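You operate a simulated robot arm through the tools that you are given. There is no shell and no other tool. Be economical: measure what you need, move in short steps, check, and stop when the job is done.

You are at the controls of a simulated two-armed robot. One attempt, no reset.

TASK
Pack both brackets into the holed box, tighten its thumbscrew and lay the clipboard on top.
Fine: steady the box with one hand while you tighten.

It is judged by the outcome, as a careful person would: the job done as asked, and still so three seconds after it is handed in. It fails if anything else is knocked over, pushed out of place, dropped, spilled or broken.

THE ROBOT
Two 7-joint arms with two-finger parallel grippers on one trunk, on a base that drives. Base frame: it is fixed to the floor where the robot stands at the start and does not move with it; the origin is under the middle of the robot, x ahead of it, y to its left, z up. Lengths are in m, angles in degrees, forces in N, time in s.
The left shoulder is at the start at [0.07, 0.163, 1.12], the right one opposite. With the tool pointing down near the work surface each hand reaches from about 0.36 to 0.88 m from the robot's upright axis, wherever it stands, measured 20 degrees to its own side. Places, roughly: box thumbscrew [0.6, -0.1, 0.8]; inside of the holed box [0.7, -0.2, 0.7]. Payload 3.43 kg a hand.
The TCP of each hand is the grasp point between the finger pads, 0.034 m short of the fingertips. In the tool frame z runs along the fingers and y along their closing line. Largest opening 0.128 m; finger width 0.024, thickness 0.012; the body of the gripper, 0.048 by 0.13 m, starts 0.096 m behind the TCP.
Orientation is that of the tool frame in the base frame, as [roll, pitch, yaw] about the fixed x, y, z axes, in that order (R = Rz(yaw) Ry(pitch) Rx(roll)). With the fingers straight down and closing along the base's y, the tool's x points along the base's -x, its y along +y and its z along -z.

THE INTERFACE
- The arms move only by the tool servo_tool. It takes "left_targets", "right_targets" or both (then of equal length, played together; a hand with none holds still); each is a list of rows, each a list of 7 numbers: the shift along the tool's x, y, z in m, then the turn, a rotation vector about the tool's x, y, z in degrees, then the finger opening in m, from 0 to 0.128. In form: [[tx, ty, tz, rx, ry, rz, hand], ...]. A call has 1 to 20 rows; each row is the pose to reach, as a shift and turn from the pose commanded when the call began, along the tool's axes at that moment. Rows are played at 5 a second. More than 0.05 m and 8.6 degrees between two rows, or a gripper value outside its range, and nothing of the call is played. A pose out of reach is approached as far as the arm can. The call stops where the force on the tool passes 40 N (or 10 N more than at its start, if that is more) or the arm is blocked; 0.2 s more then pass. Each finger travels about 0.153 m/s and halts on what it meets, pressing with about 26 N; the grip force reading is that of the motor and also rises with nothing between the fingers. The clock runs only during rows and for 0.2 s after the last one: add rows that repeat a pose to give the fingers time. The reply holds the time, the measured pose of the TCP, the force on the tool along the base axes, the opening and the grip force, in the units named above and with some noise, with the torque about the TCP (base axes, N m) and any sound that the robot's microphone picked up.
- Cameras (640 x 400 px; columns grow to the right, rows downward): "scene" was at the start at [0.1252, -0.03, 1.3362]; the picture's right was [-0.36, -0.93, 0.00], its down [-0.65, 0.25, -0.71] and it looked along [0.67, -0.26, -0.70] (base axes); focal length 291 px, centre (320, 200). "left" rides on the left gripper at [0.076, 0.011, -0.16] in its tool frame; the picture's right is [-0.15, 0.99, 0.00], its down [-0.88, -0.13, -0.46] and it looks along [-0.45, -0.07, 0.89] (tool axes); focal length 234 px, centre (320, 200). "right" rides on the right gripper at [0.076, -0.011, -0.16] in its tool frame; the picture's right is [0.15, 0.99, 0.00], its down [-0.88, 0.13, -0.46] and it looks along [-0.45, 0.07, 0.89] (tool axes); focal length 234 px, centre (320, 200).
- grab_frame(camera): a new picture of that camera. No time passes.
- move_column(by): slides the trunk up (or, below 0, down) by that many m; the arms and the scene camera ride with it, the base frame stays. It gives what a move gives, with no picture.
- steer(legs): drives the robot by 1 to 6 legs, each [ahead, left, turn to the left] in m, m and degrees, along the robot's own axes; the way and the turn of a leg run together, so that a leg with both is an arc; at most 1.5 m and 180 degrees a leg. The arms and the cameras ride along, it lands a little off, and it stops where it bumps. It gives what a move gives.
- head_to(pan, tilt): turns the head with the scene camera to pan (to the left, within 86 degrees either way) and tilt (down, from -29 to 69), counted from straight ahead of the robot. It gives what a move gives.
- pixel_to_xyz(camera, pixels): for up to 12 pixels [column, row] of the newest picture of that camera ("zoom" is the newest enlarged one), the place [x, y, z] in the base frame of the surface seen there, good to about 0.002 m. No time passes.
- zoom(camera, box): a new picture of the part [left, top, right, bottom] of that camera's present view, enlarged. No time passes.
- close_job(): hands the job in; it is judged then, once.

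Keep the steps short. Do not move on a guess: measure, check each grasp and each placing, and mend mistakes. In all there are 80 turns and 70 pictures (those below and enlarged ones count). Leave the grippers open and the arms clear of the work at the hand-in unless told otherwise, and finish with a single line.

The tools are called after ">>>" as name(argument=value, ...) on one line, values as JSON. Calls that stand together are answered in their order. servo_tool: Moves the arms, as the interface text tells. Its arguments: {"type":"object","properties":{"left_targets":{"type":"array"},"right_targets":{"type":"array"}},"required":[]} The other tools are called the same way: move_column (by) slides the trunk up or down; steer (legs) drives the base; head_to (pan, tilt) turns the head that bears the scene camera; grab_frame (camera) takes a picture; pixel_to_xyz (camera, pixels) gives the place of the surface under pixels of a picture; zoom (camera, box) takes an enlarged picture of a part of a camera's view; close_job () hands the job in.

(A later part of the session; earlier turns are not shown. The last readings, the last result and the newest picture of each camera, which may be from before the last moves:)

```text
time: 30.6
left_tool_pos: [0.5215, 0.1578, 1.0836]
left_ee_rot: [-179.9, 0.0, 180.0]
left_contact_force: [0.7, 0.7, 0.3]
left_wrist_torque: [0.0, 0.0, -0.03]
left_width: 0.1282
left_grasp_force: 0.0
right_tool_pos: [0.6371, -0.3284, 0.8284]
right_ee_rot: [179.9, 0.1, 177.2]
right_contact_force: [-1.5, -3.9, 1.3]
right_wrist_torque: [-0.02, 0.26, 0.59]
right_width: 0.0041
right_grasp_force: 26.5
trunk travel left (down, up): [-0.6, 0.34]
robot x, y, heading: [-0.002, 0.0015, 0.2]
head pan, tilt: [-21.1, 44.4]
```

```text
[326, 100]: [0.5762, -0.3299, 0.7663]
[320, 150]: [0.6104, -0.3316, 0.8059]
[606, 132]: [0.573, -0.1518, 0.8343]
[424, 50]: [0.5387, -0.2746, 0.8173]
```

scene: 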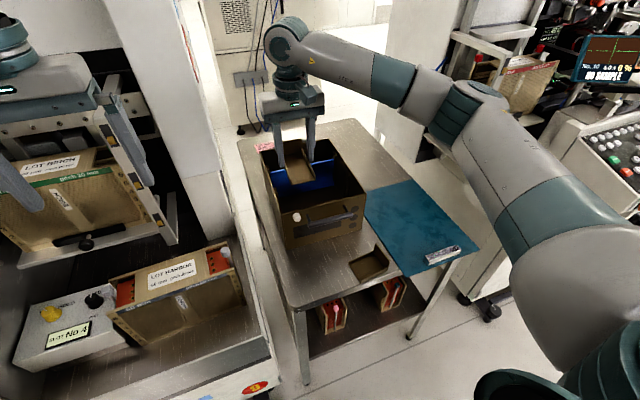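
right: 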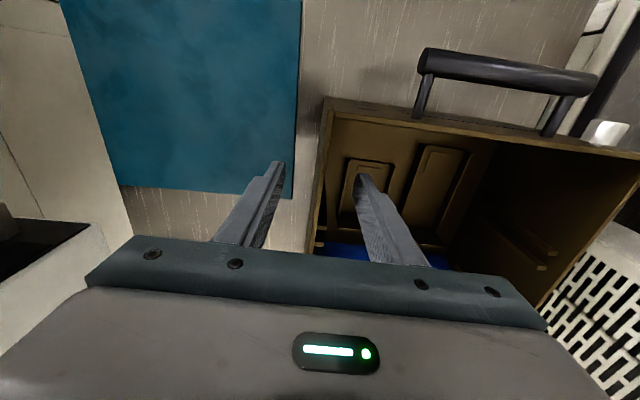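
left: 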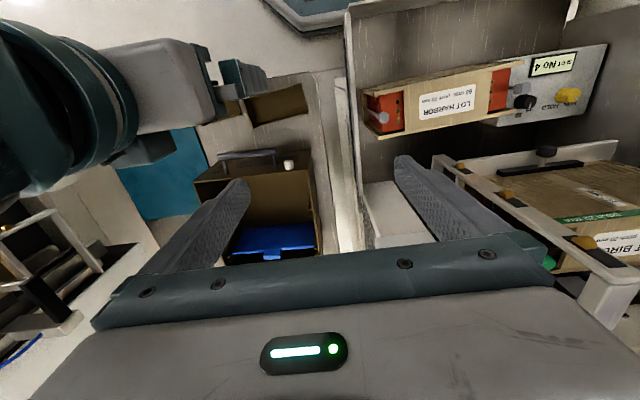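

The wall is firmly pinched (4 mm). Next I'll swing the left hand to point forward with its fingers closing vertically, at a clear staging spot near (0.40, 0.03, 0.98).

>>> servo_tool(left_targets=[[0.008, -0.009, 0.007, -4.62, -4.62, 4.62, 0.1], [0.016, -0.018, 0.014, -9.24, -9.24, 9.24, 0.08], [0.024, -0.027, 0.021, -13.86, -13.86, 13.86, 0.05], [0.032, -0.036, 0.028, -18.47, -18.47, 18.47, 0.04], [0.04, -0.045, 0.035, -23.09, -23.09, 23.09, 0.035], [0.048, -0.054, 0.042, -27.71, -27.71, 27.71, 0.035], [0.056, -0.063, 0.049, -32.33, -32.33, 32.33, 0.035], [0.064, -0.072, 0.056, -36.95, -36.95, 36.95, 0.035], [0.072, -0.081, 0.063, -41.57, -41.57, 41.57, 0.035], [0.08, -0.09, 0.07, -46.19, -46.19, 46.19, 0.035], [0.088, -0.1, 0.077, -50.81, -50.81, 50.81, 0.035], [0.096, -0.107, 0.084, -55.43, -55.43, 55.43, 0.035], [0.104, -0.115, 0.091, -60.04, -60.04, 60.04, 0.035], [0.112, -0.123, 0.098, -64.66, -64.66, 64.66, 0.035], [0.12, -0.13, 0.1, -69.28, -69.28, 69.28, 0.035], [0.12, -0.13, 0.1, -69.28, -69.28, 69.28, 0.035]])

>>> grab_frame(camera="scene")

```text
time: 34.0
left_tool_pos: [0.5058, 0.0141, 1.0305]
left_ee_rot: [90.5, 1.2, 91.6]
left_contact_force: [-0.1, 0.1, 0.1]
left_wrist_torque: [0.03, 0.01, 0.03]
left_width: 0.0352
left_grasp_force: 0.0
left hand out of reach, approached as far as the arm can: row 9, 10, 11, 12, 13, 14, 15, 16
right_tool_pos: [0.6378, -0.329, 0.8286]
right_ee_rot: [179.9, 0.0, 177.2]
right_contact_force: [-1.3, -3.5, 0.1]
right_wrist_torque: [0.03, -0.09, -0.02]
right_width: 0.0038
right_grasp_force: 25.7
trunk travel left (down, up): [-0.6, 0.34]
robot x, y, heading: [0.0002, -0.0028, -0.1]
head pan, tilt: [-21.1, 44.4]
```

```text
39 pictures are left
```

scene: 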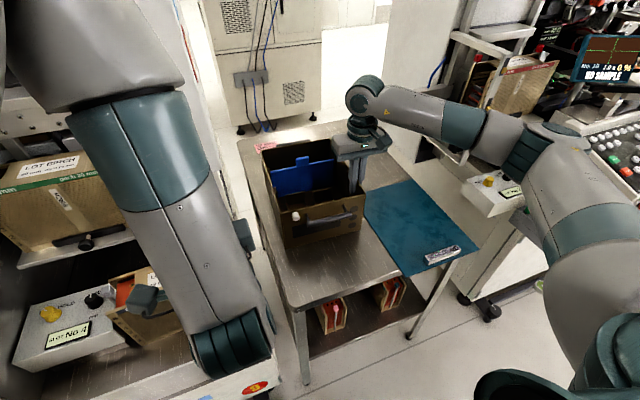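

The staging point was out of reach inward (it reached x 0.506). I'll check where the left elbow is relative to the left-hand shelf.

>>> pixel_to_xyz(camera="scene", pixels=[[235, 345], [195, 345], [265, 310], [150, 280], [200, 220], [145, 300], [225, 255], [250, 380], [80, 300], [180, 300], [40, 300], [246, 235]])

>>> grab_frame(camera="left")

```text
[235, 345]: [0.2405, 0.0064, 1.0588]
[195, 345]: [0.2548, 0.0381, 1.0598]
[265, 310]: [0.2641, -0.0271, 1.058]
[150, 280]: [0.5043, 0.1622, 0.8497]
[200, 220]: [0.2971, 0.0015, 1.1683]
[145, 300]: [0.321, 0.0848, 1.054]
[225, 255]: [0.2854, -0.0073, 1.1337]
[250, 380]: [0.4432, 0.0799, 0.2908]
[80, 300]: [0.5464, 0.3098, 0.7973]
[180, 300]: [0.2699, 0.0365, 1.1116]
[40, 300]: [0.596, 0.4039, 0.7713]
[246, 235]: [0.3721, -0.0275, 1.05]
```

```text
38 pictures are left
```

left: 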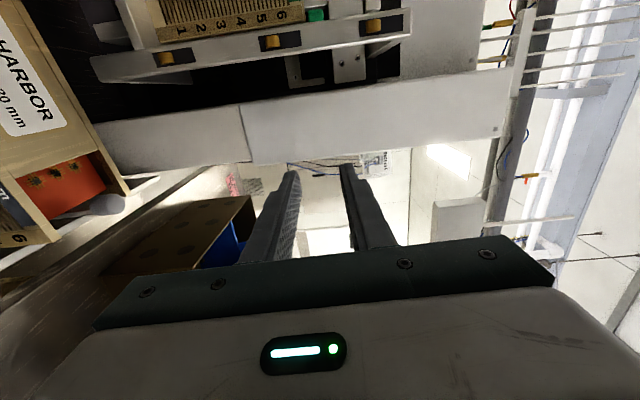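

The wrist is directly behind the hand and clear of the left shelf. I'll take a modest step down and toward the knob side, to see what's reachable and what reference is used.

>>> servo_tool(left_targets=[[-0.02, -0.03, 0.01, 0, 0, 0, 0.035], [-0.04, -0.06, 0.02, 0, 0, 0, 0.035], [-0.06, -0.09, 0.02, 0, 0, 0, 0.035], [-0.06, -0.09, 0.02, 0, 0, 0, 0.035]])

```text
time: 35.0
left_tool_pos: [0.5483, -0.0529, 0.9492]
left_ee_rot: [90.2, -0.2, 89.8]
left_contact_force: [0.0, 0.3, -0.6]
left_wrist_torque: [-0.01, -0.06, 0.01]
left_width: 0.0348
left_grasp_force: 0.0
left hand out of reach, approached as far as the arm can: row 1, 2, 3, 4
right_tool_pos: [0.6385, -0.3292, 0.8283]
right_ee_rot: [-180.0, 0.0, 177.2]
right_contact_force: [-0.1, -3.5, 2.6]
right_wrist_torque: [0.01, 0.78, -0.16]
right_width: 0.0038
right_grasp_force: 25.9
trunk travel left (down, up): [-0.6, 0.34]
robot x, y, heading: [-0.0004, 0.0036, 0.0]
head pan, tilt: [-21.1, 44.4]
```

The forward-pointing pose is limited close to the body, so I'll back the base off a little. First the right hand releases the wall and rises clear.

>>> servo_tool(right_targets=[[0, 0, 0, 0, 0, 0, 0.03], [0, 0, 0, 0, 0, 0, 0.05], [0, 0, -0.04, 0, 0, 0, 0.05], [0, 0, -0.08, 0, 0, 0, 0.05], [0, 0, -0.12, 0, 0, 0, 0.05], [0, 0, -0.12, 0, 0, 0, 0.05]])

>>> steer(legs=[[-0.13, 0, 0]])

>>> grab_frame(camera="scene")

```text
time: 36.4
left_tool_pos: [0.5482, -0.0532, 0.9488]
left_ee_rot: [90.3, 0.1, 89.8]
left_contact_force: [0.6, 0.8, -0.1]
left_wrist_torque: [0.02, 0.0, 0.0]
left_width: 0.0349
left_grasp_force: 0.1
right_tool_pos: [0.6375, -0.331, 0.9464]
right_ee_rot: [180.0, 0.0, 177.2]
right_contact_force: [0.3, -0.8, 0.1]
right_wrist_torque: [-0.01, -0.04, -0.01]
right_width: 0.0502
right_grasp_force: 0.0
trunk travel left (down, up): [-0.6, 0.34]
robot x, y, heading: [0.0023, 0.0025, -0.0]
head pan, tilt: [-21.1, 44.4]
```

```text
time: 37.6
left_tool_pos: [0.4255, -0.0512, 0.9502]
left_ee_rot: [90.2, 0.0, 90.1]
left_contact_force: [0.5, -0.4, -0.2]
left_wrist_torque: [-0.01, -0.01, -0.02]
left_width: 0.0348
left_grasp_force: 0.0
right_tool_pos: [0.5142, -0.3278, 0.9463]
right_ee_rot: [180.0, -0.1, 177.4]
right_contact_force: [-0.5, 1.1, 0.0]
right_wrist_torque: [-0.01, 0.05, 0.01]
right_width: 0.0498
right_grasp_force: 0.0
trunk travel left (down, up): [-0.6, 0.34]
robot x, y, heading: [-0.1214, -0.0012, 0.4]
head pan, tilt: [-21.1, 44.4]
```

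```text
37 pictures are left
```

scene: 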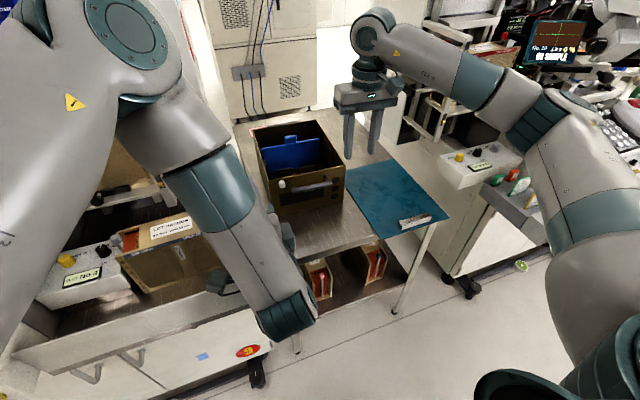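

Backed off 0.12 m. Next I'll bring the right hand back over the wall at x≈0.62 and down, and the left hand in line with the knob, well short of it.

>>> servo_tool(right_targets=[[-0.035, 0.001, 0, 0, 0, 0, 0.06], [-0.07, 0.002, 0, 0, 0, 0, 0.06], [-0.106, 0.0026, 0, 0, 0, 0, 0.06], [-0.106, 0.0026, 0.03, 0, 0, 0, 0.06], [-0.106, 0.0026, 0.06, 0, 0, 0, 0.06], [-0.106, 0.0026, 0.09, 0, 0, 0, 0.06], [-0.106, 0.0026, 0.118, 0, 0, 0, 0.06], [-0.106, 0.0026, 0.118, 0, 0, 0, 0.06]], left_targets=[[0, -0.03, 0, 0, 0, 0, 0.035], [0, -0.06, 0, 0, 0, 0, 0.035], [-0.02, -0.09, 0.005, 0, -1, 0, 0.035], [-0.045, -0.11, 0.01, 0, -2, 0, 0.035], [-0.07, -0.121, 0.02, 0, -2.9, 0, 0.035], [-0.0885, -0.121, 0.0245, 0, -2.9, 0, 0.035], [-0.0885, -0.121, 0.0245, 0, -2.9, 0, 0.035], [-0.0885, -0.121, 0.0245, 0, -2.9, 0, 0.035]])

>>> grab_frame(camera="right")

>>> grab_frame(camera="left")

```text
time: 39.5
left_tool_pos: [0.4493, -0.1409, 0.8292]
left_ee_rot: [90.3, 0.0, 87.1]
left_contact_force: [-0.1, 0.1, 0.5]
left_wrist_torque: [0.02, 0.0, 0.0]
left_width: 0.035
left_grasp_force: 0.1
left hand out of reach, approached as far as the arm can: row 1, 2, 3, 4
right_tool_pos: [0.6217, -0.332, 0.826]
right_ee_rot: [-180.0, 0.0, 177.3]
right_contact_force: [-0.4, -1.1, 0.4]
right_wrist_torque: [0.02, 0.0, 0.04]
right_width: 0.0601
right_grasp_force: 0.0
trunk travel left (down, up): [-0.6, 0.34]
robot x, y, heading: [-0.1245, 0.0008, 0.1]
head pan, tilt: [-21.1, 44.4]
```

```text
36 pictures are left
```

right: 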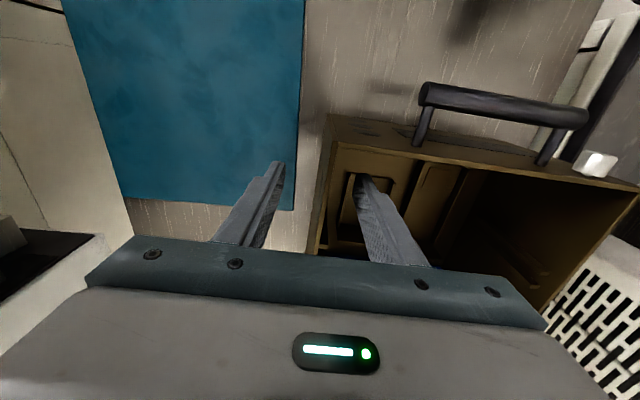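

```text
35 pictures are left
```

left: 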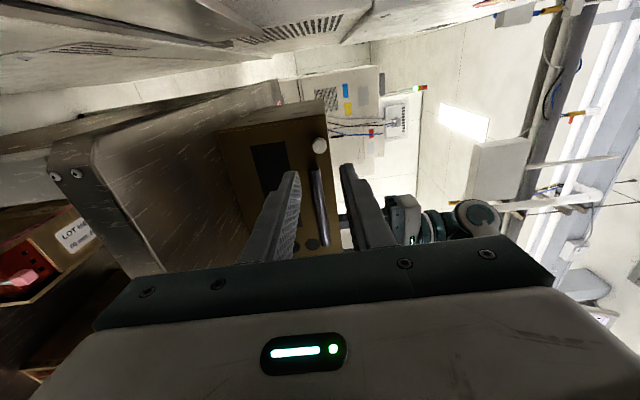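

The left hand reaches this pose exactly. I'll close the right hand on the wall and measure the knob again through the left camera.

>>> servo_tool(right_targets=[[0, 0, 0, 0, 0, 0, 0.03], [0, 0, 0, 0, 0, 0, 0.015], [0, 0, 0, 0, 0, 0, 0.003], [0, 0, 0, 0, 0, 0, 0.0], [0, 0, 0, 0, 0, 0, 0.0]])

>>> zoom(camera="left", box=[280, 120, 360, 180])

>>> pixel_to_xyz(camera="left", pixels=[[319, 146], [313, 146], [325, 146], [319, 140], [319, 151], [317, 176], [314, 172], [321, 172]])

```text
time: 40.6
left_tool_pos: [0.4502, -0.1414, 0.8289]
left_ee_rot: [90.3, 0.0, 87.2]
left_contact_force: [-0.1, -0.2, -0.5]
left_wrist_torque: [0.01, 0.02, 0.0]
left_width: 0.035
left_grasp_force: 0.1
right_tool_pos: [0.6212, -0.3297, 0.8264]
right_ee_rot: [180.0, 0.0, 177.4]
right_contact_force: [-0.3, 4.5, 0.0]
right_wrist_torque: [-0.03, 0.0, 0.38]
right_width: 0.0038
right_grasp_force: 25.7
trunk travel left (down, up): [-0.6, 0.34]
robot x, y, heading: [-0.1225, 0.0014, 0.0]
head pan, tilt: [-21.1, 44.4]
```

```text
6.67 times, centred on (320, 150) of left
```

zoom: 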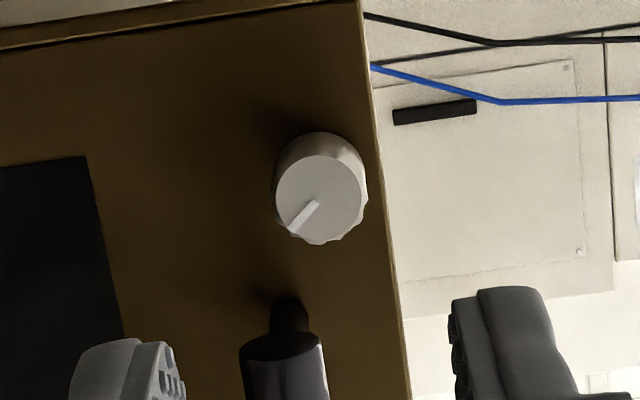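

```text
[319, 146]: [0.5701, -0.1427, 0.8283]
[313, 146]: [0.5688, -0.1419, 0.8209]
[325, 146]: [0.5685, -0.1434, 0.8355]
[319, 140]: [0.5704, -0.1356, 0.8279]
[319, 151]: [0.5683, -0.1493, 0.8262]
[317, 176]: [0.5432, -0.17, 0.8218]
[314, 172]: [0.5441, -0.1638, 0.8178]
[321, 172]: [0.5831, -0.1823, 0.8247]
```

>>> pixel_to_xyz(camera="zoom", pixels=[[320, 199], [320, 160], [320, 240], [282, 199], [360, 199], [292, 230], [280, 345], [255, 350], [310, 350], [366, 60], [385, 200], [230, 200]])

```text
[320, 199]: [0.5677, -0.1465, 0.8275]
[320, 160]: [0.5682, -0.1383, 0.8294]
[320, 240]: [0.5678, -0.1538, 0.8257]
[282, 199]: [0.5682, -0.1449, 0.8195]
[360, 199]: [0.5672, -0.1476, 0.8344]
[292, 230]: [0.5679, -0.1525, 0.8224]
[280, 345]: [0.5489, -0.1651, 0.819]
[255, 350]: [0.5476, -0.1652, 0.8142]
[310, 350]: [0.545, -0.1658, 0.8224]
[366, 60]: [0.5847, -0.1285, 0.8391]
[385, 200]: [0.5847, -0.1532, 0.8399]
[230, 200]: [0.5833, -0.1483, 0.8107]
```

Knob axis is now (0.568, -0.1463, 0.828) and the mark points right-down, about 42° below horizontal. I'll advance the left fingers around the knob, offset 5 mm away from the handle, still open.

>>> servo_tool(left_targets=[[0.0055, -0.001, 0.03, 0, 0, 0, 0.032], [0.0055, -0.001, 0.06, 0, 0, 0, 0.032], [0.0055, -0.001, 0.08, 0, 0, 0, 0.032], [0.0055, -0.001, 0.096, 0, 0, 0, 0.032], [0.0055, -0.001, 0.096, 0, 0, 0, 0.032]])

>>> grab_frame(camera="left")

```text
time: 41.9
left_tool_pos: [0.5479, -0.1393, 0.8256]
left_ee_rot: [90.3, 0.1, 87.3]
left_contact_force: [-0.5, 0.5, -0.2]
left_wrist_torque: [-0.03, -0.03, -0.01]
left_width: 0.0318
left_grasp_force: 0.1
right_tool_pos: [0.6213, -0.3314, 0.8265]
right_ee_rot: [180.0, -0.1, 177.4]
right_contact_force: [1.2, 5.2, 0.2]
right_wrist_torque: [0.08, -0.5, 0.63]
right_width: 0.004
right_grasp_force: 26.1
trunk travel left (down, up): [-0.6, 0.34]
robot x, y, heading: [-0.126, -0.0015, 0.0]
head pan, tilt: [-21.1, 44.4]
```

```text
33 pictures are left
```

left: 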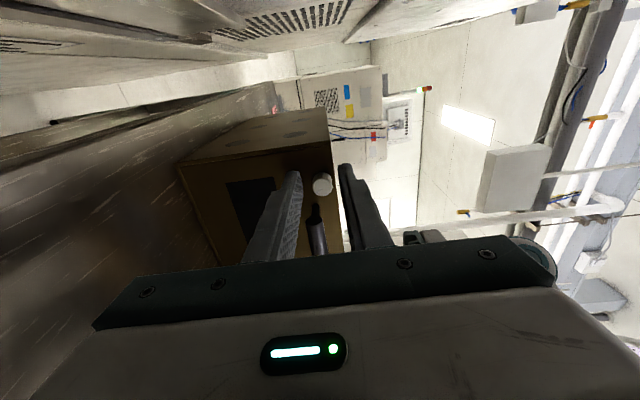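

The knob sits between the fingertips. I'll close on it.

>>> servo_tool(left_targets=[[0, 0, 0, 0, 0, 0, 0.024], [0, 0, 0, 0, 0, 0, 0.012], [0, 0, 0, 0, 0, 0, 0.005], [0, 0, 0, 0, 0, 0, 0.005]])

>>> zoom(camera="left", box=[260, 140, 380, 230])

```text
time: 42.9
left_tool_pos: [0.5473, -0.1401, 0.8279]
left_ee_rot: [90.2, -0.1, 87.2]
left_contact_force: [0.2, -0.3, 10.8]
left_wrist_torque: [-0.07, -0.51, -0.29]
left_width: 0.0167
left_grasp_force: 26.1
right_tool_pos: [0.6195, -0.3303, 0.8253]
right_ee_rot: [179.9, 0.1, 177.4]
right_contact_force: [3.4, 4.6, -0.9]
right_wrist_torque: [0.16, -0.49, 0.39]
right_width: 0.0038
right_grasp_force: 26.1
trunk travel left (down, up): [-0.6, 0.34]
robot x, y, heading: [-0.1227, -0.0033, 0.4]
head pan, tilt: [-21.1, 44.4]
```

```text
4.44 times, centred on (320, 185) of left
```

zoom: 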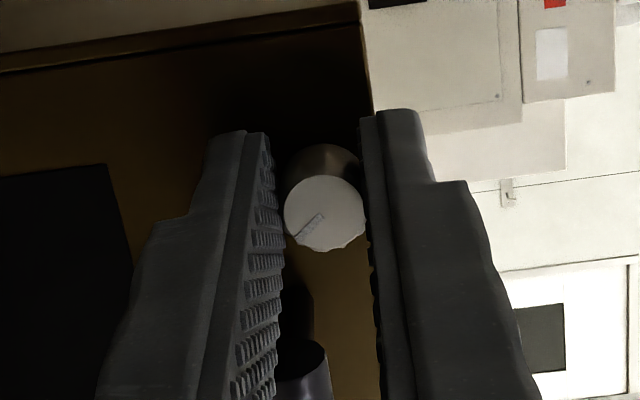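

The knob is gripped (16.7 mm) and the mark is visible. I'll start turning clockwise about the knob axis, 24° first, watching torque.

>>> servo_tool(left_targets=[[0, 0.0017, 0, 0, 0, 8, 0.005], [-0.0002, 0.0024, 0, 0, 0, 16, 0.005], [-0.0004, 0.003, 0, 0, 0, 24, 0.005], [-0.0004, 0.003, 0, 0, 0, 24, 0.005]])

>>> zoom(camera="left", box=[260, 140, 380, 230])

```text
time: 43.9
left_tool_pos: [0.5454, -0.1396, 0.8307]
left_ee_rot: [90.3, -24.1, 87.0]
left_contact_force: [14.3, -8.2, 3.3]
left_wrist_torque: [-0.11, -0.37, 0.04]
left_width: 0.0166
left_grasp_force: 26.0
right_tool_pos: [0.6194, -0.3307, 0.8275]
right_ee_rot: [179.9, -0.1, 177.3]
right_contact_force: [-12.1, 8.2, 2.6]
right_wrist_torque: [0.01, 0.08, 0.63]
right_width: 0.0042
right_grasp_force: 25.7
trunk travel left (down, up): [-0.6, 0.34]
robot x, y, heading: [-0.1199, -0.0017, 0.2]
head pan, tilt: [-21.1, 44.4]
```

```text
4.44 times, centred on (320, 185) of left
```

zoom: 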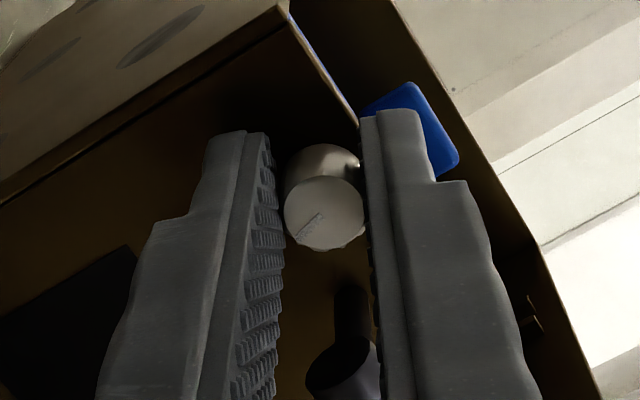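

The knob turns with the fingers, and the hand is drawn inward (+14 N x), so it's tightening. I'll continue 32° more with a slight advance to follow the thread.

>>> servo_tool(left_targets=[[0, 0.0007, 0.001, 0, 0, 8, 0.005], [-0.0002, 0.0014, 0.0013, 0, 0, 16, 0.005], [-0.0004, 0.002, 0.0016, 0, 0, 24, 0.005], [-0.0008, 0.0026, 0.002, 0, 0, 32, 0.005], [-0.0008, 0.0026, 0.002, 0, 0, 32, 0.005]])

>>> zoom(camera="left", box=[260, 140, 380, 230])

```text
time: 45.0
left_tool_pos: [0.5439, -0.142, 0.8319]
left_ee_rot: [91.0, -51.6, 86.3]
left_contact_force: [9.3, -10.6, -0.3]
left_wrist_torque: [-0.03, 0.17, -0.23]
left_width: 0.0167
left_grasp_force: 25.6
left hand out of reach, approached as far as the arm can: row 4, 5
right_tool_pos: [0.6198, -0.3309, 0.8259]
right_ee_rot: [180.0, -0.1, 177.3]
right_contact_force: [-12.5, 9.5, 5.8]
right_wrist_torque: [-0.23, 0.48, 0.62]
right_width: 0.0042
right_grasp_force: 26.2
trunk travel left (down, up): [-0.6, 0.34]
robot x, y, heading: [-0.1234, 0.0027, 0.4]
head pan, tilt: [-21.1, 44.4]
```

```text
4.44 times, centred on (320, 185) of left
```

zoom: 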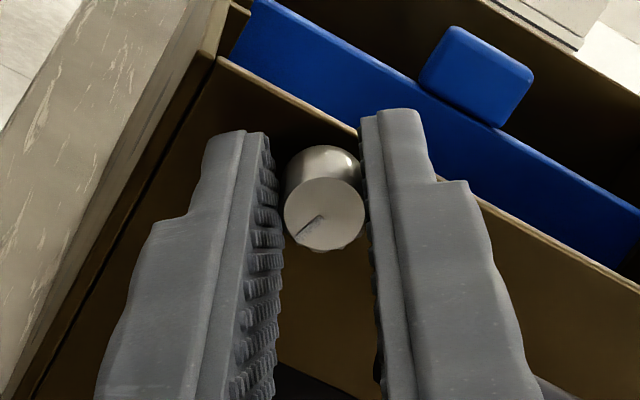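

Turned about 52° in total, and the wrist is now at its roll limit. I'll open slightly, roll back 74° around the knob and look again.

>>> servo_tool(left_targets=[[0, 0, 0, 0, 0, 0, 0.026], [0, 0, 0, 0, 0, 0, 0.026], [0, -0.0007, 0, 0, 0, -8.2, 0.026], [-0.0002, -0.0014, 0, 0, 0, -16.4, 0.026], [-0.0005, -0.0021, 0, 0, 0, -24.7, 0.026], [-0.0008, -0.0027, 0, 0, 0, -32.9, 0.026], [-0.0012, -0.0033, 0, 0, 0, -41.1, 0.026], [-0.0017, -0.0038, 0, 0, 0, -49.3, 0.026], [-0.0023, -0.0042, 0, 0, 0, -57.6, 0.026], [-0.003, -0.0046, 0, 0, 0, -65.8, 0.026], [-0.0036, -0.0048, 0, 0, 0, -73, 0.026], [-0.0036, -0.0048, 0, 0, 0, -73, 0.026]])

>>> zoom(camera="left", box=[260, 140, 380, 230])

```text
time: 47.6
left_tool_pos: [0.5463, -0.1398, 0.8283]
left_ee_rot: [90.5, 21.5, 87.4]
left_contact_force: [-1.0, -0.4, 0.0]
left_wrist_torque: [0.02, 0.0, -0.01]
left_width: 0.0259
left_grasp_force: 0.1
right_tool_pos: [0.6205, -0.3319, 0.8261]
right_ee_rot: [-180.0, 0.0, 177.4]
right_contact_force: [2.2, -2.1, 2.5]
right_wrist_torque: [-0.01, -0.28, 0.62]
right_width: 0.0038
right_grasp_force: 26.0
trunk travel left (down, up): [-0.6, 0.34]
robot x, y, heading: [-0.1209, -0.0021, 0.1]
head pan, tilt: [-21.1, 44.4]
```

```text
4.44 times, centred on (320, 185) of left
```

zoom: 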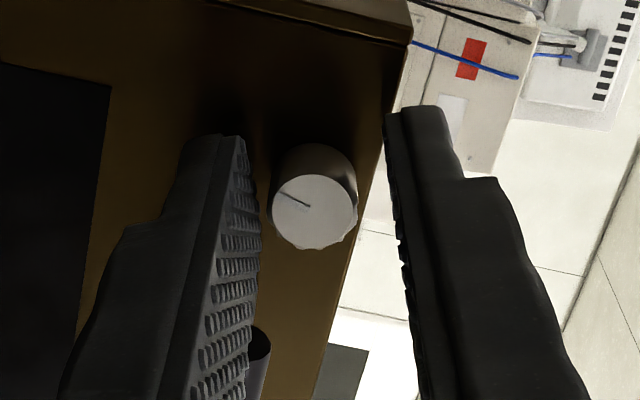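

No contact, and the mark has moved about 70° relative to the hand. I'll regrip and make the next stroke of about 72°.

>>> servo_tool(left_targets=[[0, -0.0012, 0, 0, 0, 0, 0.015], [0, -0.0012, 0, 0, 0, 0, 0.005], [0, -0.0012, 0, 0, 0, 0, 0.005], [0, -0.0005, 0.0003, 0, 0, 8, 0.005], [-0.0002, 0.0002, 0.0005, 0, 0, 16, 0.005], [-0.0004, 0.0008, 0.0007, 0, 0, 24, 0.005], [-0.0008, 0.0014, 0.001, 0, 0, 32, 0.005], [-0.0012, 0.002, 0.001, 0, 0, 40, 0.005], [-0.0017, 0.0025, 0.001, 0, 0, 48, 0.005], [-0.0022, 0.0029, 0.001, 0, 0, 56, 0.005], [-0.0028, 0.0033, 0.001, 0, 0, 64, 0.005], [-0.0034, 0.0036, 0.001, 0, 0, 71, 0.005], [-0.0034, 0.0036, 0.001, 0, 0, 71, 0.005]])

>>> zoom(camera="left", box=[260, 140, 380, 230])

```text
time: 50.5
left_tool_pos: [0.5475, -0.1418, 0.8338]
left_ee_rot: [90.8, -49.6, 86.4]
left_contact_force: [1.7, -0.1, -4.3]
left_wrist_torque: [0.06, 0.17, 0.18]
left_width: 0.0165
left_grasp_force: 26.3
right_tool_pos: [0.6218, -0.3324, 0.8256]
right_ee_rot: [180.0, -0.1, 177.3]
right_contact_force: [-0.3, 0.2, 12.2]
right_wrist_torque: [1.1, -0.2, -0.07]
right_width: 0.0041
right_grasp_force: 26.1
trunk travel left (down, up): [-0.6, 0.34]
robot x, y, heading: [-0.1247, 0.0009, 0.3]
head pan, tilt: [-21.1, 44.4]
```

```text
4.44 times, centred on (320, 185) of left
```

zoom: 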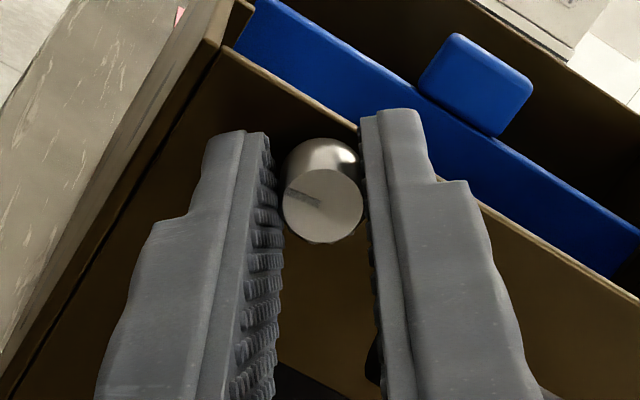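

The knob followed again (about 123° total) with no real resistance yet. Next cycle: open, roll back, regrip, turn.

>>> servo_tool(left_targets=[[0, 0, 0, 0, 0, 0, 0.026], [0, 0, 0, 0, 0, 0, 0.026], [0, -0.0007, 0, 0, 0, -8, 0.026], [-0.0002, -0.0014, 0, 0, 0, -16, 0.026], [-0.0004, -0.002, 0, 0, 0, -24, 0.026], [-0.0008, -0.0026, 0, 0, 0, -32, 0.026], [-0.0012, -0.0032, 0, 0, 0, -40, 0.026], [-0.0017, -0.0037, 0, 0, 0, -48, 0.026], [-0.0022, -0.0041, 0, 0, 0, -56, 0.026], [-0.0028, -0.0045, 0, 0, 0, -64, 0.026], [-0.0034, -0.0047, 0, 0, 0, -72, 0.026], [-0.0034, -0.0047, 0, 0, 0, -72, 0.026]])

>>> zoom(camera="left", box=[260, 140, 380, 230])

>>> servo_tool(left_targets=[[0, -0.001, 0, 0, 0, 0, 0.015], [0, -0.001, 0, 0, 0, 0, 0.005], [0, -0.001, 0, 0, 0, 0, 0.005], [0, -0.0003, 0.0003, 0, 0, 8, 0.005], [-0.0002, 0.0004, 0.0005, 0, 0, 16, 0.005], [-0.0004, 0.001, 0.0007, 0, 0, 24, 0.005], [-0.0008, 0.0016, 0.001, 0, 0, 32, 0.005], [-0.0012, 0.0022, 0.001, 0, 0, 40, 0.005], [-0.0017, 0.0027, 0.001, 0, 0, 48, 0.005], [-0.0022, 0.0031, 0.001, 0, 0, 56, 0.005], [-0.0028, 0.0035, 0.001, 0, 0, 64, 0.005], [-0.0034, 0.0038, 0.001, 0, 0, 71, 0.005], [-0.0034, 0.0038, 0.001, 0, 0, 71, 0.005]])

>>> zoom(camera="left", box=[260, 140, 380, 230])

```text
time: 53.0
left_tool_pos: [0.5467, -0.1411, 0.8287]
left_ee_rot: [90.6, 22.7, 87.3]
left_contact_force: [0.7, -0.5, -0.6]
left_wrist_torque: [0.0, 0.01, 0.02]
left_width: 0.0263
left_grasp_force: 0.2
right_tool_pos: [0.6207, -0.3317, 0.8261]
right_ee_rot: [-180.0, 0.0, 177.4]
right_contact_force: [2.8, -0.7, 2.0]
right_wrist_torque: [0.01, -0.42, -0.2]
right_width: 0.0037
right_grasp_force: 26.8
trunk travel left (down, up): [-0.6, 0.34]
robot x, y, heading: [-0.1193, 0.0014, 0.2]
head pan, tilt: [-21.1, 44.4]
```

```text
4.44 times, centred on (320, 185) of left
```

zoom: 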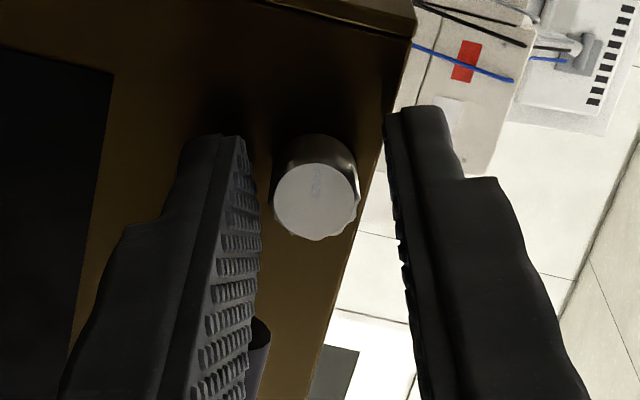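

```text
time: 55.9
left_tool_pos: [0.5475, -0.1414, 0.8314]
left_ee_rot: [90.8, -48.6, 86.5]
left_contact_force: [-1.6, -1.1, -3.9]
left_wrist_torque: [0.08, 0.18, 0.14]
left_width: 0.017
left_grasp_force: 26.1
right_tool_pos: [0.6224, -0.3319, 0.8251]
right_ee_rot: [-180.0, -0.1, 177.4]
right_contact_force: [-0.8, 1.6, 8.6]
right_wrist_torque: [1.15, 0.61, -0.35]
right_width: 0.004
right_grasp_force: 25.5
trunk travel left (down, up): [-0.6, 0.34]
robot x, y, heading: [-0.1205, 0.0029, 0.2]
head pan, tilt: [-21.1, 44.4]
```

```text
4.44 times, centred on (320, 185) of left
```

zoom: 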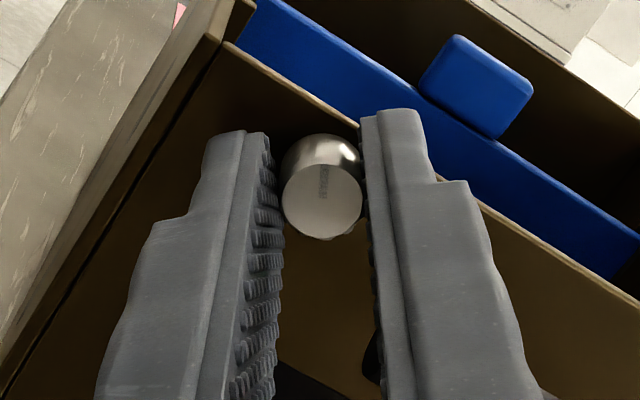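

About 194° so far and still turning freely. I'll do two more cycles and watch the torque.

>>> servo_tool(left_targets=[[0, 0, 0, 0, 0, 0, 0.026], [0, 0, 0, 0, 0, 0, 0.026], [0, -0.0007, 0, 0, 0, -8, 0.026], [-0.0002, -0.0014, 0, 0, 0, -16, 0.026], [-0.0004, -0.002, 0, 0, 0, -24, 0.026], [-0.0008, -0.0026, 0, 0, 0, -32, 0.026], [-0.0012, -0.0032, 0, 0, 0, -40, 0.026], [-0.0017, -0.0037, 0, 0, 0, -48, 0.026], [-0.0022, -0.0041, 0, 0, 0, -56, 0.026], [-0.0028, -0.0045, 0, 0, 0, -64, 0.026], [-0.0034, -0.0047, 0, 0, 0, -71, 0.026], [-0.0034, -0.0047, 0, 0, 0, -71, 0.026]])

>>> servo_tool(left_targets=[[0, 0, 0, 0, 0, 0, 0.015], [0, 0, 0, 0, 0, 0, 0.005], [0, 0, 0, 0, 0, 0, 0.005], [0, 0.0007, 0, 0, 0, 8, 0.005], [-0.0002, 0.0014, 0, 0, 0, 16, 0.005], [-0.0004, 0.002, 0, 0, 0, 24, 0.005], [-0.0008, 0.0026, 0, 0, 0, 32, 0.005], [-0.0012, 0.0032, 0, 0, 0, 40, 0.005], [-0.0017, 0.0037, 0, 0, 0, 48, 0.005], [-0.0022, 0.0041, 0, 0, 0, 56, 0.005], [-0.0028, 0.0045, 0, 0, 0, 64, 0.005], [-0.0034, 0.0047, 0, 0, 0, 71, 0.005], [-0.0034, 0.0047, 0, 0, 0, 71, 0.005]])

>>> zoom(camera="left", box=[260, 140, 380, 230])

```text
time: 58.5
left_tool_pos: [0.5481, -0.1424, 0.8259]
left_ee_rot: [90.5, 22.5, 87.4]
left_contact_force: [-0.3, 0.5, -0.2]
left_wrist_torque: [0.0, 0.0, -0.01]
left_width: 0.026
left_grasp_force: 0.0
right_tool_pos: [0.6218, -0.3299, 0.8269]
right_ee_rot: [179.8, -0.1, 177.3]
right_contact_force: [6.2, -3.1, 3.4]
right_wrist_torque: [-0.02, -0.41, -0.46]
right_width: 0.0038
right_grasp_force: 26.2
trunk travel left (down, up): [-0.6, 0.34]
robot x, y, heading: [-0.1241, 0.0018, -0.0]
head pan, tilt: [-21.1, 44.4]
```

```text
time: 61.2
left_tool_pos: [0.5489, -0.1414, 0.8318]
left_ee_rot: [90.8, -48.6, 86.7]
left_contact_force: [-0.1, 7.6, 0.4]
left_wrist_torque: [0.11, 0.16, 0.27]
left_width: 0.0167
left_grasp_force: 25.8
right_tool_pos: [0.6209, -0.3321, 0.8264]
right_ee_rot: [-180.0, -0.1, 177.3]
right_contact_force: [-2.0, -8.8, 6.9]
right_wrist_torque: [0.3, 0.17, -0.03]
right_width: 0.0036
right_grasp_force: 26.5
trunk travel left (down, up): [-0.6, 0.34]
robot x, y, heading: [-0.1253, 0.0015, 0.1]
head pan, tilt: [-21.1, 44.4]
```

```text
4.44 times, centred on (320, 185) of left
```

zoom: 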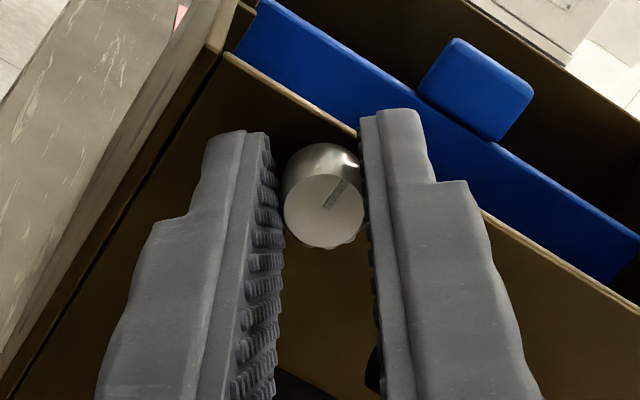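

The mark advanced less than the hand this time (about 48° vs 71°), which suggests growing resistance. I'll do another cycle with pictures before and after the stroke, to tell.

>>> servo_tool(left_targets=[[0, 0, 0, 0, 0, 0, 0.026], [0, 0, 0, 0, 0, 0, 0.026], [0, -0.0007, 0, 0, 0, -8, 0.026], [-0.0002, -0.0014, 0, 0, 0, -16, 0.026], [-0.0004, -0.002, 0, 0, 0, -24, 0.026], [-0.0008, -0.0026, 0, 0, 0, -32, 0.026], [-0.0012, -0.0032, 0, 0, 0, -40, 0.026], [-0.0017, -0.0037, 0, 0, 0, -48, 0.026], [-0.0022, -0.0041, 0, 0, 0, -56, 0.026], [-0.0028, -0.0045, 0, 0, 0, -64, 0.026], [-0.0034, -0.0047, 0, 0, 0, -71, 0.026], [-0.0034, -0.0047, 0, 0, 0, -71, 0.026]])

>>> zoom(camera="left", box=[290, 155, 350, 200])

>>> servo_tool(left_targets=[[0, 0, 0, 0, 0, 0, 0.015], [0, 0, 0, 0, 0, 0, 0.005], [0, 0, 0, 0, 0, 0, 0.005], [0, 0.0007, 0, 0, 0, 8, 0.005], [-0.0002, 0.0014, 0, 0, 0, 16, 0.005], [-0.0004, 0.002, 0, 0, 0, 24, 0.005], [-0.0008, 0.0026, 0, 0, 0, 32, 0.005], [-0.0008, 0.0026, 0, 0, 0, 32, 0.005]])

>>> zoom(camera="left", box=[290, 155, 350, 200])

```text
time: 63.9
left_tool_pos: [0.549, -0.1411, 0.8267]
left_ee_rot: [90.5, 22.6, 87.4]
left_contact_force: [-1.8, -0.5, 0.4]
left_wrist_torque: [-0.01, -0.05, 0.02]
left_width: 0.0261
left_grasp_force: 0.1
right_tool_pos: [0.6213, -0.3319, 0.8265]
right_ee_rot: [-180.0, -0.1, 177.4]
right_contact_force: [-0.4, -5.0, -0.3]
right_wrist_torque: [-0.12, -0.1, -0.22]
right_width: 0.0043
right_grasp_force: 26.6
trunk travel left (down, up): [-0.6, 0.34]
robot x, y, heading: [-0.1232, -0.0008, 0.1]
head pan, tilt: [-21.1, 44.4]
```

```text
8.89 times, centred on (320, 178) of left
```

zoom: 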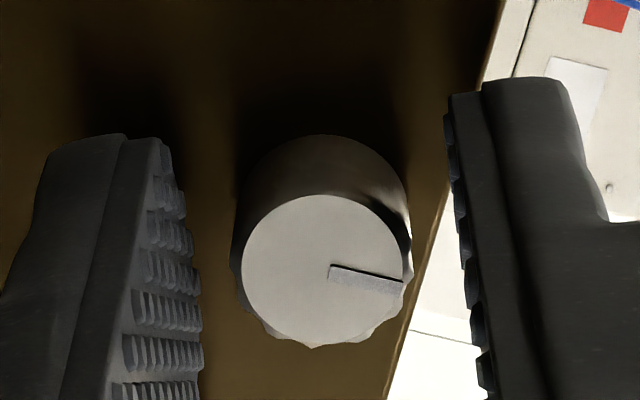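

```text
time: 65.7
left_tool_pos: [0.5472, -0.1404, 0.8287]
left_ee_rot: [90.4, -9.5, 87.2]
left_contact_force: [3.1, -0.9, 0.3]
left_wrist_torque: [-0.01, -0.05, 0.14]
left_width: 0.0168
left_grasp_force: 25.7
right_tool_pos: [0.621, -0.3305, 0.826]
right_ee_rot: [-179.9, -0.1, 177.3]
right_contact_force: [-4.1, -3.8, -0.2]
right_wrist_torque: [-0.03, -0.23, -0.32]
right_width: 0.004
right_grasp_force: 25.2
trunk travel left (down, up): [-0.6, 0.34]
robot x, y, heading: [-0.1247, 0.0032, 0.1]
head pan, tilt: [-21.1, 44.4]
```

```text
8.89 times, centred on (320, 178) of left
```

zoom: 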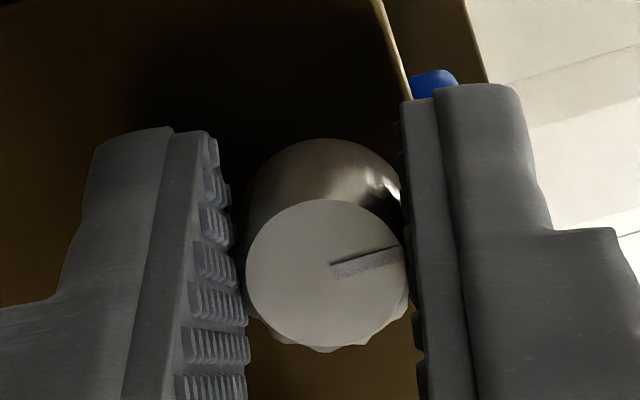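

The hand turned 32° but the mark moved only about 7°; the fingers slipped, so the screw looks tight. I'll confirm with another 24° of turning while reading torque.

>>> servo_tool(left_targets=[[0, 0.0007, 0, 0, 0, 8, 0.0], [-0.0002, 0.0014, 0, 0, 0, 16, 0.0], [-0.0004, 0.002, 0, 0, 0, 24, 0.0]])

>>> zoom(camera="left", box=[290, 155, 350, 200])

>>> pixel_to_xyz(camera="zoom", pixels=[[325, 270], [300, 300], [325, 160]])

```text
time: 66.5
left_tool_pos: [0.5475, -0.1412, 0.8303]
left_ee_rot: [90.5, -33.5, 86.8]
left_contact_force: [-2.2, 1.7, 0.2]
left_wrist_torque: [-0.1, 0.18, -0.03]
left_width: 0.0169
left_grasp_force: 26.0
right_tool_pos: [0.6211, -0.3327, 0.8263]
right_ee_rot: [-180.0, 0.0, 177.3]
right_contact_force: [-2.4, -3.6, 1.8]
right_wrist_torque: [-0.07, 0.49, -0.28]
right_width: 0.0039
right_grasp_force: 25.8
trunk travel left (down, up): [-0.6, 0.34]
robot x, y, heading: [-0.1216, 0.0026, 0.3]
head pan, tilt: [-21.1, 44.4]
```

```text
8.89 times, centred on (320, 178) of left
```

zoom: 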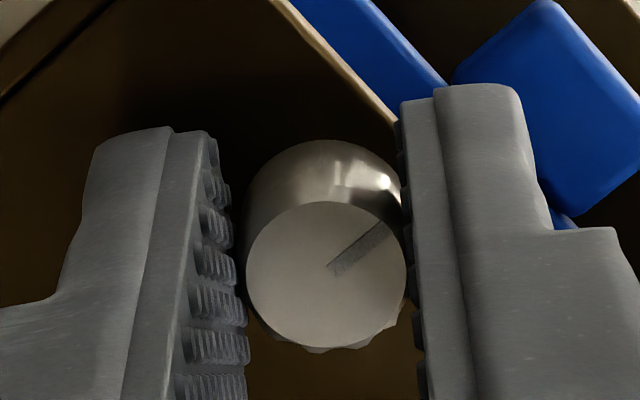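

```text
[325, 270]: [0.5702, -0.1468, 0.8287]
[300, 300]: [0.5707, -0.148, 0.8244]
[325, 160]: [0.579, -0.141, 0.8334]
```

The mark slipped the full 24° under the fingers and the knob face sits 2–3 mm further in, so the screw is at its stop and tight. I'll release, retract the left hand straight back and move it clear.

>>> servo_tool(left_targets=[[0, 0, 0, 0, 0, 0, 0.026], [0, 0, 0, 0, 0, 0, 0.03], [0, 0, -0.03, 0, 0, 0, 0.03], [0, 0, -0.06, 0, 0, 0, 0.03], [0, 0, -0.09, 0, 0, 0, 0.03], [0.03, 0.004, -0.09, 0, 0, 0, 0.03], [0.06, 0.008, -0.09, 0, 0, 0, 0.03], [0.1, 0.012, -0.09, 0, 0, 0, 0.04], [0.14, 0.017, -0.09, 0, 0, 0, 0.05], [0.183, 0.0228, -0.09, 0, 0, 0, 0.05], [0.183, 0.0228, -0.09, 0, 0, 0, 0.05]])

>>> grab_frame(camera="scene")

```text
time: 68.8
left_tool_pos: [0.4665, 0.0004, 0.952]
left_ee_rot: [90.5, -33.5, 86.9]
left_contact_force: [-0.8, -0.2, 0.8]
left_wrist_torque: [-0.01, -0.01, 0.03]
left_width: 0.05
left_grasp_force: 0.0
right_tool_pos: [0.62, -0.3318, 0.8255]
right_ee_rot: [-180.0, -0.1, 177.5]
right_contact_force: [-2.2, -1.4, 1.0]
right_wrist_torque: [-0.09, -0.44, -0.5]
right_width: 0.004
right_grasp_force: 25.9
trunk travel left (down, up): [-0.6, 0.34]
robot x, y, heading: [-0.1248, 0.0017, 0.2]
head pan, tilt: [-21.1, 44.4]
```

```text
21 pictures are left
```

scene: 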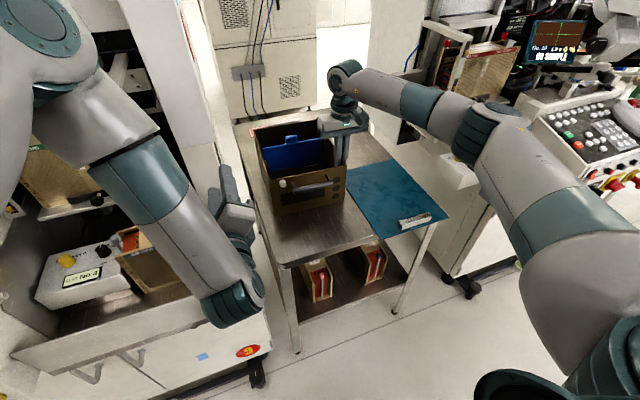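

I'll release the box with the right hand, rise, and measure the clipboard afresh.

>>> servo_tool(right_targets=[[0, 0, 0, 0, 0, 0, 0.03], [0, 0, 0, 0, 0, 0, 0.05], [0, 0, -0.04, 0, 0, 0, 0.05], [0, 0, -0.08, 0, 0, 0, 0.05], [0, 0, -0.12, 0, 0, 0, 0.05], [0, 0, -0.12, 0, 0, 0, 0.05]])

>>> zoom(camera="scene", box=[270, 140, 460, 260])

>>> pixel_to_xyz(camera="zoom", pixels=[[438, 262], [440, 270], [528, 245], [535, 255], [455, 325], [600, 255], [280, 80], [410, 75], [485, 255], [45, 150], [435, 275], [540, 248]])

```text
time: 70.2
left_tool_pos: [0.4668, -0.0012, 0.9531]
left_ee_rot: [90.6, -33.6, 86.9]
left_contact_force: [0.6, -0.7, 0.7]
left_wrist_torque: [-0.03, -0.01, 0.01]
left_width: 0.0499
left_grasp_force: 0.0
right_tool_pos: [0.6185, -0.3343, 0.948]
right_ee_rot: [180.0, -0.1, 177.2]
right_contact_force: [-0.3, 0.0, 0.6]
right_wrist_torque: [-0.01, 0.0, 0.0]
right_width: 0.0502
right_grasp_force: 0.0
trunk travel left (down, up): [-0.6, 0.34]
robot x, y, heading: [-0.1281, -0.0009, 0.0]
head pan, tilt: [-21.1, 44.4]
```

```text
3.33 times, centred on (365, 200) of scene
```

zoom: 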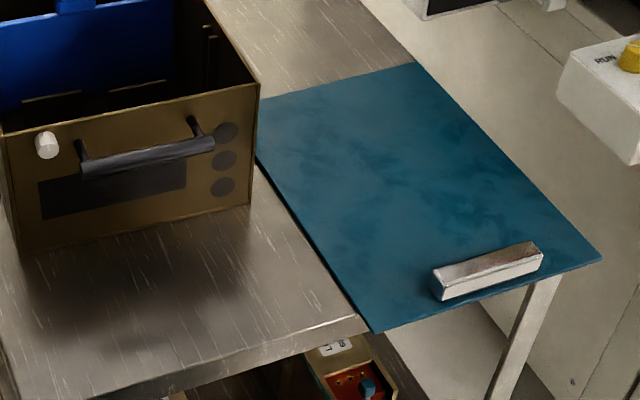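

```text
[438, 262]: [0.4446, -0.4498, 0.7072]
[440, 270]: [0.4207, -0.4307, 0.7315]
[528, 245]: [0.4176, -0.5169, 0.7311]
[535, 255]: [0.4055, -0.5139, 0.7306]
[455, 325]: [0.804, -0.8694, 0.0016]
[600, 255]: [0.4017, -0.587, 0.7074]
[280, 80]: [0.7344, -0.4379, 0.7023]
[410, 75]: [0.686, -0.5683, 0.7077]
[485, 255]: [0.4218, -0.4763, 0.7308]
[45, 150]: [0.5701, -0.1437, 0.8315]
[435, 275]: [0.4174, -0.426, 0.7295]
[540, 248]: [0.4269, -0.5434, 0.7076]
```

Clip is about x 0.404–0.424, y -0.425 to -0.522, top z 0.731. I'll move the right hand above it, fingers closing along x.

>>> servo_tool(right_targets=[[0.018, -0.0136, 0, 0, 0, 7.75, 0.05], [0.036, -0.0272, 0, 0, 0, 15.5, 0.05], [0.054, -0.0408, 0, 0, 0, 23.2, 0.05], [0.072, -0.0544, 0, 0, 0, 31, 0.05], [0.09, -0.068, 0, 0, 0, 38.7, 0.05], [0.108, -0.0816, 0, 0, 0, 46.5, 0.05], [0.126, -0.0952, 0, 0, 0, 54.2, 0.05], [0.144, -0.1088, 0, 0, 0, 62, 0.05], [0.162, -0.1224, 0.01, 0, 0, 69.7, 0.05], [0.18, -0.136, 0.03, 0, 0, 77.5, 0.05], [0.1975, -0.1495, 0.06, 0, 0, 85.2, 0.05], [0.1975, -0.1495, 0.06, 0, 0, 85.2, 0.05]])

>>> grab_frame(camera="right")

```text
time: 72.8
left_tool_pos: [0.4673, 0.0008, 0.9531]
left_ee_rot: [90.6, -33.5, 86.9]
left_contact_force: [-0.6, -0.1, -0.5]
left_wrist_torque: [0.0, -0.01, -0.02]
left_width: 0.0501
left_grasp_force: 0.1
right_tool_pos: [0.4169, -0.4727, 0.8869]
right_ee_rot: [179.9, 0.0, 92.1]
right_contact_force: [0.4, -0.3, 0.1]
right_wrist_torque: [-0.01, 0.03, -0.01]
right_width: 0.0501
right_grasp_force: 0.1
trunk travel left (down, up): [-0.6, 0.34]
robot x, y, heading: [-0.1212, 0.0017, 0.0]
head pan, tilt: [-21.1, 44.4]
```

```text
19 pictures are left
```

right: 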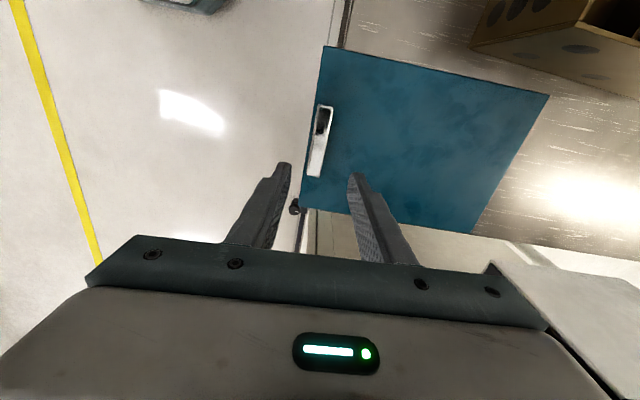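

>>> pixel_to_xyz(camera="right", pixels=[[326, 49], [546, 96], [303, 204], [472, 231], [319, 108], [331, 109], [308, 174], [320, 174], [320, 140], [345, 20]])

>>> zoom(camera="right", box=[280, 30, 400, 220])

```text
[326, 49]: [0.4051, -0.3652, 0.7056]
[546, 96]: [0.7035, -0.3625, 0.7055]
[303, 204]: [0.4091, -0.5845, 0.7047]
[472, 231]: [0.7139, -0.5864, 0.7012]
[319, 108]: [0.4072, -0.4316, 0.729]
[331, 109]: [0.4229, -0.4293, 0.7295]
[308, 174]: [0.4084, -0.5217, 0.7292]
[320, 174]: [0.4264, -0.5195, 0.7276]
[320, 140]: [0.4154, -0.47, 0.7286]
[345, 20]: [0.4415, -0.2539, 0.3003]
```

```text
2.11 times, centred on (340, 125) of right
```

zoom: 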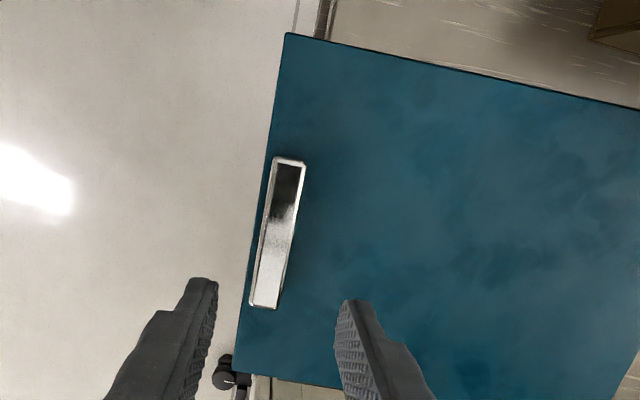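

The board is axis-aligned: 0.404–0.704 by -0.586 to -0.363. Clip centre is (0.416, -0.476). I'll lower and grip the clip.

>>> servo_tool(right_targets=[[-0.0033, -0.001, 0.04, 0, 0, 1.6, 0.045], [-0.0033, -0.001, 0.08, 0, 0, 1.6, 0.045], [-0.0033, -0.001, 0.115, 0, 0, 1.6, 0.045], [-0.0033, -0.001, 0.133, 0, 0, 1.6, 0.045], [-0.0033, -0.001, 0.142, 0, 0, 1.6, 0.045], [-0.0033, -0.001, 0.142, 0, 0, 1.6, 0.03], [-0.0033, -0.001, 0.142, 0, 0, 1.6, 0.01], [-0.0033, -0.001, 0.142, 0, 0, 1.6, 0.0], [-0.0033, -0.001, 0.142, 0, 0, 1.6, 0.0]])

>>> grab_frame(camera="right")

```text
time: 74.8
left_tool_pos: [0.4675, -0.0003, 0.9521]
left_ee_rot: [90.6, -33.5, 86.9]
left_contact_force: [0.4, 0.2, -0.3]
left_wrist_torque: [0.01, -0.01, -0.03]
left_width: 0.0498
left_grasp_force: 0.1
right_tool_pos: [0.4165, -0.4771, 0.7462]
right_ee_rot: [-180.0, 0.0, 90.6]
right_contact_force: [0.0, -0.4, 0.2]
right_wrist_torque: [0.01, -0.03, -0.13]
right_width: 0.0215
right_grasp_force: 25.8
trunk travel left (down, up): [-0.6, 0.34]
robot x, y, heading: [-0.1164, -0.0006, 0.1]
head pan, tilt: [-21.1, 44.4]
```

```text
17 pictures are left
```

right: 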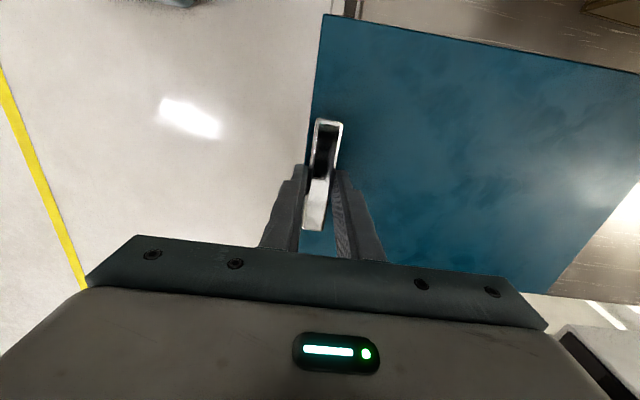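

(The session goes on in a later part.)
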